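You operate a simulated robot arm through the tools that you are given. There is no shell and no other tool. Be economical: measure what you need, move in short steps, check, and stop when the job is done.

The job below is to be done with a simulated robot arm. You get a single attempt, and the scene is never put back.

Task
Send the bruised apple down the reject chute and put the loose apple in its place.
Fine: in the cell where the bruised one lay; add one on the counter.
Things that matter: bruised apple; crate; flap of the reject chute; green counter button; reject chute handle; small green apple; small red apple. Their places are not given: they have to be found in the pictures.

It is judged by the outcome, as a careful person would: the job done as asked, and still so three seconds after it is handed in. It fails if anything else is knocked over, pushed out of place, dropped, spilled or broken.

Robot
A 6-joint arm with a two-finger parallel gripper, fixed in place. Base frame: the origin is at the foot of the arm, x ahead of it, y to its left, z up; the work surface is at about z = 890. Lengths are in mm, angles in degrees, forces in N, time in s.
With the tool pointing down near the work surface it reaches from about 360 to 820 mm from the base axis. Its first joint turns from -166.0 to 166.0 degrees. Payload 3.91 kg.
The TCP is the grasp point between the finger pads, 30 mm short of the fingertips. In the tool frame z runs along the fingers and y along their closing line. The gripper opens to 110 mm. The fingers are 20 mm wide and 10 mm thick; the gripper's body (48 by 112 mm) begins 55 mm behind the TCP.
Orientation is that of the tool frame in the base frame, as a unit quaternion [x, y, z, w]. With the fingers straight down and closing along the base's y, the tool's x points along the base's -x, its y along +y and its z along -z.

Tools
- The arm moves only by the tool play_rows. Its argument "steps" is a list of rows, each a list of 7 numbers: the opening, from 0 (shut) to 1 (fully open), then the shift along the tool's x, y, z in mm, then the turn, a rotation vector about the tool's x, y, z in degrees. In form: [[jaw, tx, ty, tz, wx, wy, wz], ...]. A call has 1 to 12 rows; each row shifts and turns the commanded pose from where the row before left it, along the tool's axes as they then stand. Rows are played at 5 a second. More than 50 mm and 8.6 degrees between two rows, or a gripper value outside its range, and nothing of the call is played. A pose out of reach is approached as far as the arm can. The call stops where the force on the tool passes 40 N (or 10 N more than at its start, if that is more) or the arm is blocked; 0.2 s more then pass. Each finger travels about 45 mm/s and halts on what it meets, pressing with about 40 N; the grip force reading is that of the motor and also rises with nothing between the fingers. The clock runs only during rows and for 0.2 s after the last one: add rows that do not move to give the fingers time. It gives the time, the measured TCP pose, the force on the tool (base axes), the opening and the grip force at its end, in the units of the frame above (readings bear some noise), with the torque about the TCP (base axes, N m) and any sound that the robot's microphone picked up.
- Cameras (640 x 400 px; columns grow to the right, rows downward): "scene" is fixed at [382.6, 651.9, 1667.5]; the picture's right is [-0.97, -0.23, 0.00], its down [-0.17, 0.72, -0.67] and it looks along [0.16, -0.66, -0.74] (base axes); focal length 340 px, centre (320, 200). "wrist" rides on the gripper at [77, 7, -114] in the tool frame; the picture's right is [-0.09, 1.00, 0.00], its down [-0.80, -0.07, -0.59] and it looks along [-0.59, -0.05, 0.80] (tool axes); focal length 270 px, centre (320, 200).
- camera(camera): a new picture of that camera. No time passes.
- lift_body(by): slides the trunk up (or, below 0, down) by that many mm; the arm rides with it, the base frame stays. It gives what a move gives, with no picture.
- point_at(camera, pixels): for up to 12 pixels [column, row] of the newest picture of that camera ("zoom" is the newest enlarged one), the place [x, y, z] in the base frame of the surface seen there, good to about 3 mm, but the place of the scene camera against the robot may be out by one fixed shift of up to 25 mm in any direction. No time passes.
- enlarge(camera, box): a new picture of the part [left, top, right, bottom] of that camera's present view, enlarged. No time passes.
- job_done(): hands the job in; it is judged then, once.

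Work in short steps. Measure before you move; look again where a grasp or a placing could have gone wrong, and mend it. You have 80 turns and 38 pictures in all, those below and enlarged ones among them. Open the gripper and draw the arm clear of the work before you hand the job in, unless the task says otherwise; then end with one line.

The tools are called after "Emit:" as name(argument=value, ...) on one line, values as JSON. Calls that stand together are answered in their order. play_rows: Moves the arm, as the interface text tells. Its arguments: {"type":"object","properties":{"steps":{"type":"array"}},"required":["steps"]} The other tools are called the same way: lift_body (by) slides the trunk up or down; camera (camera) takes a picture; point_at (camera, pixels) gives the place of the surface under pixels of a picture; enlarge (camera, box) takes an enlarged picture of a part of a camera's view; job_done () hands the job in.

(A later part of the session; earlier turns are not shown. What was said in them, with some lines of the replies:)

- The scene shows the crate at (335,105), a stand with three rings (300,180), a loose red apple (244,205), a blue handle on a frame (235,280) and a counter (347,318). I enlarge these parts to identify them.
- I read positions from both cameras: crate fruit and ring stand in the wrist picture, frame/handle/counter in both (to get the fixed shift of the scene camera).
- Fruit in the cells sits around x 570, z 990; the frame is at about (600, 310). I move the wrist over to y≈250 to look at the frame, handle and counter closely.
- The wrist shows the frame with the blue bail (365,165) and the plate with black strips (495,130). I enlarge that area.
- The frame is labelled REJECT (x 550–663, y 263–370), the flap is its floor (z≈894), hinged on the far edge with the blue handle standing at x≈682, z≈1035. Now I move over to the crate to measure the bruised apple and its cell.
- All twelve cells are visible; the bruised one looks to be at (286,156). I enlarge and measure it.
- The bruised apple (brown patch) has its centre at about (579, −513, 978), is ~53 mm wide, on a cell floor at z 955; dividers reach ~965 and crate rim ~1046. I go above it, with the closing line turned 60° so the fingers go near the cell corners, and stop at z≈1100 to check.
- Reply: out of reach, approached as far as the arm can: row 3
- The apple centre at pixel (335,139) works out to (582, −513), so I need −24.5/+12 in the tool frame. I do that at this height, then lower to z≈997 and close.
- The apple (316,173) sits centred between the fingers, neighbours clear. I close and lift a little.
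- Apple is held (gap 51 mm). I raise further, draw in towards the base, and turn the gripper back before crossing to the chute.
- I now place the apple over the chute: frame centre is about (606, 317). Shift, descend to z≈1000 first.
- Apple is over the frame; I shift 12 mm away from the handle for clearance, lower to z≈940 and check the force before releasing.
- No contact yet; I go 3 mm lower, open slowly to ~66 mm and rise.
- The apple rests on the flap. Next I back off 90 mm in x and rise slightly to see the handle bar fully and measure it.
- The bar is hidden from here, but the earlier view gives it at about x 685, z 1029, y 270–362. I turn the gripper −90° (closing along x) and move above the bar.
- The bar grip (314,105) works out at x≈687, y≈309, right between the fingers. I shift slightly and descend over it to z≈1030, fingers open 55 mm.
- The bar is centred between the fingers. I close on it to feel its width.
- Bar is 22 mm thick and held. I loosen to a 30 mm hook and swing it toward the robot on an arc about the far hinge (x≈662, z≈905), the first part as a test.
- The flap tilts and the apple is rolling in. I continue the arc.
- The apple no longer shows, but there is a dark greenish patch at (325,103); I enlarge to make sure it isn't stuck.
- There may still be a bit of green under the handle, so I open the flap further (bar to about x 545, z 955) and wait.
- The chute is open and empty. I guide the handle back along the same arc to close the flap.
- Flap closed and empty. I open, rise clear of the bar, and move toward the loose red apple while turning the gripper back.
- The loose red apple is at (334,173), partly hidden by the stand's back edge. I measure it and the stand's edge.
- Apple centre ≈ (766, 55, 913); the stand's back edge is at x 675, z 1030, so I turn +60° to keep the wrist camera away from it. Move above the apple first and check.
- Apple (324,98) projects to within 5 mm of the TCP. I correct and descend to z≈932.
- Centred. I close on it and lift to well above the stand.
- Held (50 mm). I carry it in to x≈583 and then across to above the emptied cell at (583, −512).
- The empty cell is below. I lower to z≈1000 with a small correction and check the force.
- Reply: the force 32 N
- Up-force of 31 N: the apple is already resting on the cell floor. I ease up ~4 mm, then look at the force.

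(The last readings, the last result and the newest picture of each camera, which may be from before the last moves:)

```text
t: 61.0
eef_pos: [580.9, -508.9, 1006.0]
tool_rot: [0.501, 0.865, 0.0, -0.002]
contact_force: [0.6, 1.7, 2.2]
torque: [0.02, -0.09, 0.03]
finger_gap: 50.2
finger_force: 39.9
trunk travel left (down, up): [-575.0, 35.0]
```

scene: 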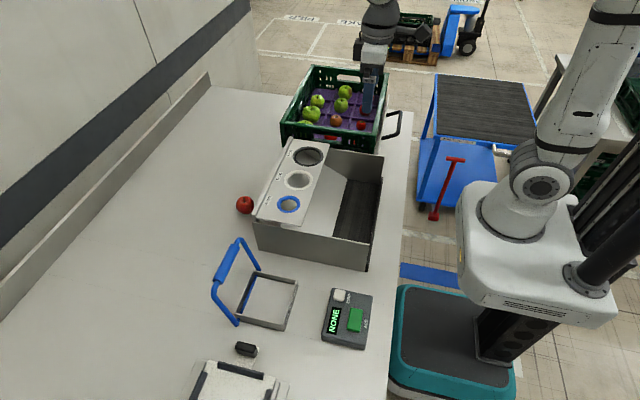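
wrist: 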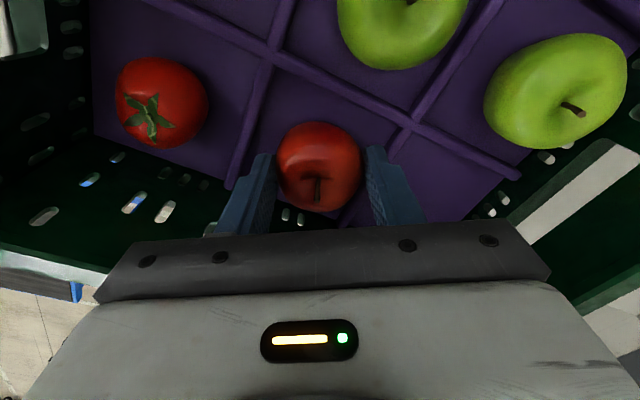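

Force is down to 2 N with the apple just touching. I open gently to 77 mm and rise.

Emit:
play_rows(steps=[[0.5, 0, 0, 0, 0, 0, 0], [0.6, 0, 0, 0, 0, 0, 0], [0.7, 0, 0, 0, 0, 0, 0], [0.7, 0, 0, 0, 0, 0, 0], [0.7, 0, 0, -15, 0, 0, 0], [0.7, 0, 0, -35, 0, 0, 0], [0.7, 0, 0, -45, 0, 0, 0], [0.7, 0, 0, -45, 0, 0, 0], [0.7, 0, 0, 0, 0, 0, 0]])

Emit:
camera(camera="wrist")

```text
t: 63.0
eef_pos: [582.0, -510.5, 1146.0]
tool_rot: [0.5, 0.866, 0.0, 0.0]
contact_force: [-0.1, -0.6, -0.1]
torque: [0.01, 0.03, 0.01]
finger_gap: 77.0
finger_force: 0.0
trunk travel left (down, up): [-575.0, 35.0]
```

```text
5 pictures are left
```

wrist: 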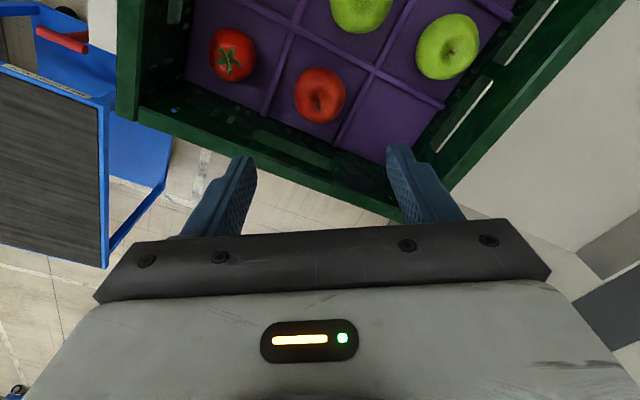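

The red apple sits in the cell where the bruised one lay, neighbours unmoved. Now I draw back, turn the gripper straight and go to the counter, whose green ADD button is at about (396, 332, 927).

Emit:
play_rows(steps=[[0.7, 22, -38.1, 0, 0, 0, 0], [0.7, 22, -38.1, 0, 0, 0, 0], [0.7, 22, -38.1, 0, 0, 0, 0], [0.3, 0, 0, 0, 0, 0, -7.5], [0.3, 0, 0, 0, 0, 0, -7.5], [0, 0, 0, 0, 0, 0, -7.5], [0, 0, 0, 0, 0, 0, -7.5], [0, 0, 0, 0, 0, 0, -7.5], [0, 0, 0, 0, 0, 0, -7.5], [0, 0, 0, 0, 0, 0, -7.5], [0, 0, 0, 0, 0, 0, -7.5]])

Emit:
play_rows(steps=[[0, 0, 46, 0, 0, 0, 0], [0, 0, 46, 0, 0, 0, 0], [0, 0, 46, 0, 0, 0, 0], [0, 0, 46, 0, 0, 0, 0], [0, 0, 46, 0, 0, 0, 0], [0, 0, 46, 0, 0, 0, 0], [0, 0, 46, 0, 0, 0, 0], [0, 0, 46, 0, 0, 0, 0], [0, 0, 46, 0, 0, 0, 0], [0, 0, 46, 0, 0, 0, 0], [0, 0, 46, 0, 0, 0, 0], [0, 0, 46, 0, 0, 0, 0]])

Emit:
play_rows(steps=[[0, 0, 46, 0, 0, 0, 0], [0, 0, 46, 0, 0, 0, 0], [0, 0, 46, 0, 0, 0, 0], [0, 0, 46, 0, 0, 0, 0], [0, 0, 46, 0, 0, 0, 0], [0, 0, 46, 0, 0, 0, 0], [0, 27, 14, 0, 0, 0, 0], [0, 0, 0, 0, 0, 0, 0], [0, 0, 0, 0, 0, 0, 0]])

Emit:
camera(camera="wrist")

```text
t: 65.4
eef_pos: [448.9, -510.1, 1148.5]
tool_rot: [-0.001, 1.0, 0.0, -0.001]
contact_force: [0.1, -0.3, -0.7]
torque: [0.01, -0.01, 0.03]
finger_gap: 0.1
finger_force: 38.1
trunk travel left (down, up): [-575.0, 35.0]
```

```text
t: 68.0
eef_pos: [449.6, 41.2, 1149.8]
tool_rot: [-0.001, 1.0, 0.001, -0.001]
contact_force: [-0.6, -0.3, 0.1]
torque: [0.0, -0.04, 0.01]
finger_gap: 0.0
finger_force: 37.4
trunk travel left (down, up): [-575.0, 35.0]
```

```text
t: 70.0
eef_pos: [423.1, 332.5, 1147.4]
tool_rot: [0.0, 1.0, 0.001, -0.001]
contact_force: [0.0, -0.2, 0.1]
torque: [-0.02, 0.0, -0.01]
finger_gap: 0.0
finger_force: 38.0
trunk travel left (down, up): [-575.0, 35.0]
```

```text
4 pictures are left
```

wrist: 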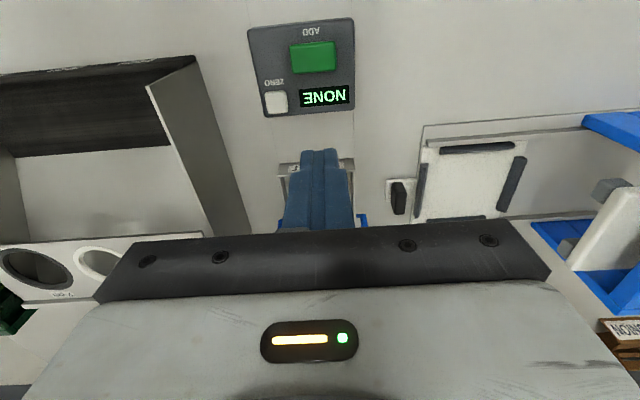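

The ADD button is fully visible at (313,57). I measure its centre and edges.

Emit:
point_at(camera="wrist", pixels=[[313, 57], [294, 57], [333, 57], [313, 45], [313, 68], [275, 102], [325, 96]])

```text
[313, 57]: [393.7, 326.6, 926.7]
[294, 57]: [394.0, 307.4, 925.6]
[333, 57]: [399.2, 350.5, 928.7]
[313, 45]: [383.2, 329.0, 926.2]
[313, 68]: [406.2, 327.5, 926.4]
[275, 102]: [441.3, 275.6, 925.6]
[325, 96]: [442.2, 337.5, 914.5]
```

Button centre ≈ (394.5, 328.5), top z≈927, so fingertip contact is at TCP z≈957. I move over it and go down to z≈967.

Emit:
play_rows(steps=[[0, 28.5, -4, 0, 0, 0, 0], [0, 0, 0, 45, 0, 0, 0], [0, 0, 0, 45, 0, 0, 0], [0, 0, 0, 45, 0, 0, 0], [0, 0, 0, 30, 0, 0, 0], [0, 0, 0, 15, 0, 0, 0], [0, 0, 0, 0, 0, 0, 0]])

```text
t: 71.6
eef_pos: [394.8, 327.6, 966.4]
tool_rot: [0.0, 1.0, 0.0, 0.0]
contact_force: [-0.5, -0.3, 0.3]
torque: [0.01, 0.03, 0.0]
finger_gap: 0.0
finger_force: 37.6
trunk travel left (down, up): [-575.0, 35.0]
```

I press down in one smooth go of a few millimetres past contact, and stop there to read the force.

Emit:
play_rows(steps=[[0, 0, 0, 5, 0, 0, 0], [0, 0, 0, 4, 0, 0, 0], [0, 0, 0, 2, 0, 0, 0], [0, 0, 0, 2, 0, 0, 0]])

Emit:
enlarge(camera="scene", box=[290, 260, 410, 370])

```text
t: 72.6
eef_pos: [394.3, 326.5, 955.4]
tool_rot: [0.0, 1.0, 0.0, 0.0]
contact_force: [0.4, -0.2, 1.2]
torque: [0.01, -0.01, 0.02]
finger_gap: 0.0
finger_force: 37.7
trunk travel left (down, up): [-575.0, 35.0]
```

```text
3.64 times, centred on (350, 315) of scene
```

zoom: 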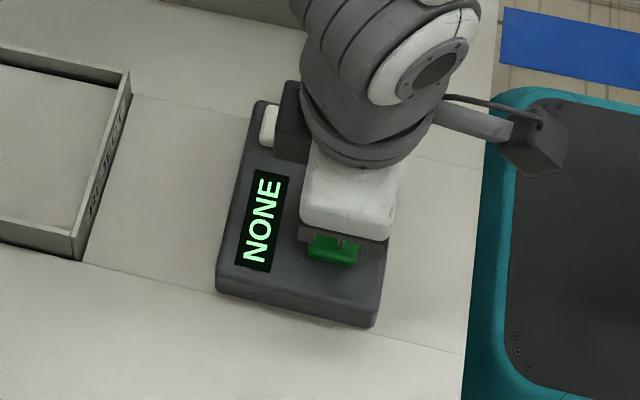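

Display still NONE and force just 1 N, barely touching; I press further in small steps.

Emit:
play_rows(steps=[[0, 0, 0, 1.5, 0, 0, 0], [0, 0, 0, 1.5, 0, 0, 0]])

```text
t: 73.2
eef_pos: [393.9, 328.7, 950.8]
tool_rot: [0.0, 1.0, 0.0, -0.001]
contact_force: [0.6, -1.0, 1.7]
torque: [-0.04, -0.01, 0.02]
finger_gap: 0.2
finger_force: 37.4
trunk travel left (down, up): [-575.0, 35.0]
heard: click
```

A click was heard: one press registered. I lift straight up and draw clear, then read the display.

Emit:
play_rows(steps=[[0, 0, 0, -20, 0, 0, 0], [0, 0, 0, -45, 0, 0, 0], [0, 0, 0, -45, 0, 0, 0], [0, 0, 0, -45, 0, 0, 0], [0, 0, 0, -45, 0, 0, 0], [0.5, -25, -45, 0, 0, 0, 0], [1, -25, -45, 0, 0, 0, 0], [1, 0, -45, 0, 0, 0, 0], [1, 0, -45, 0, 0, 0, 0], [1, 0, -45, 0, 0, 0, 0], [1, 0, 0, 0, 0, 0, 0], [1, 0, 0, 0, 0, 0, 0]])

Emit:
camera(camera="scene")

```text
refused: row 6 steps farther than a row can; nothing moved
```

```text
2 pictures are left
```

scene: 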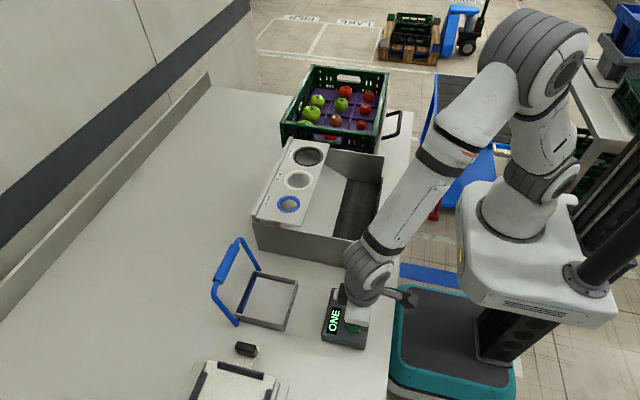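

The move was refused (step too long), but the picture shows the counter at "ONE". I retract with shorter steps.

Emit:
play_rows(steps=[[0, 0, 0, -20, 0, 0, 0], [0, 0, 0, -45, 0, 0, 0], [0, 0, 0, -45, 0, 0, 0], [0, 0, 0, -45, 0, 0, 0], [0, 0, 0, -45, 0, 0, 0], [0.5, -25, -30, 0, 0, 0, 0], [1, -25, -30, 0, 0, 0, 0], [1, 0, -45, 0, 0, 0, 0], [1, 0, -45, 0, 0, 0, 0], [1, 0, -45, 0, 0, 0, 0], [1, 0, 0, 0, 0, 0, 0], [1, 0, 0, 0, 0, 0, 0]])

Emit:
camera(camera="scene")

```text
t: 75.8
eef_pos: [445.4, 131.5, 1153.6]
tool_rot: [0.0, 1.0, 0.0, 0.0]
contact_force: [0.5, -0.1, -0.5]
torque: [0.0, 0.0, 0.02]
finger_gap: 109.9
finger_force: 0.0
trunk travel left (down, up): [-575.0, 35.0]
```

```text
1 pictures are left
```

scene: 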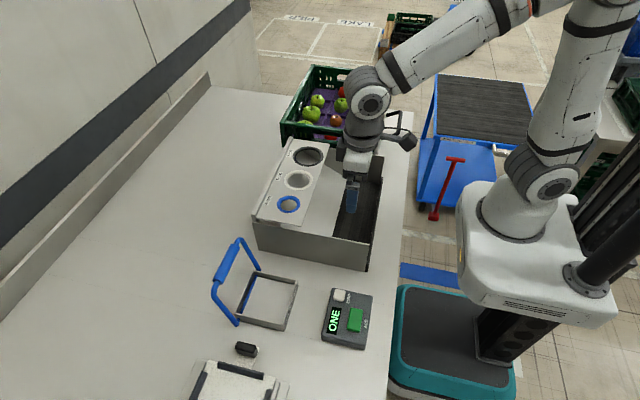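

The counter reads ONE, the chute is empty and closed, the red apple is in the cell, and the arm is clear with the gripper open. I hand it in.

Emit:
job_done()

```text
The job is handed in.
```

The bruised apple went down the reject chute, the loose red apple is in the cell where it lay, the counter reads ONE, and the job is handed in.
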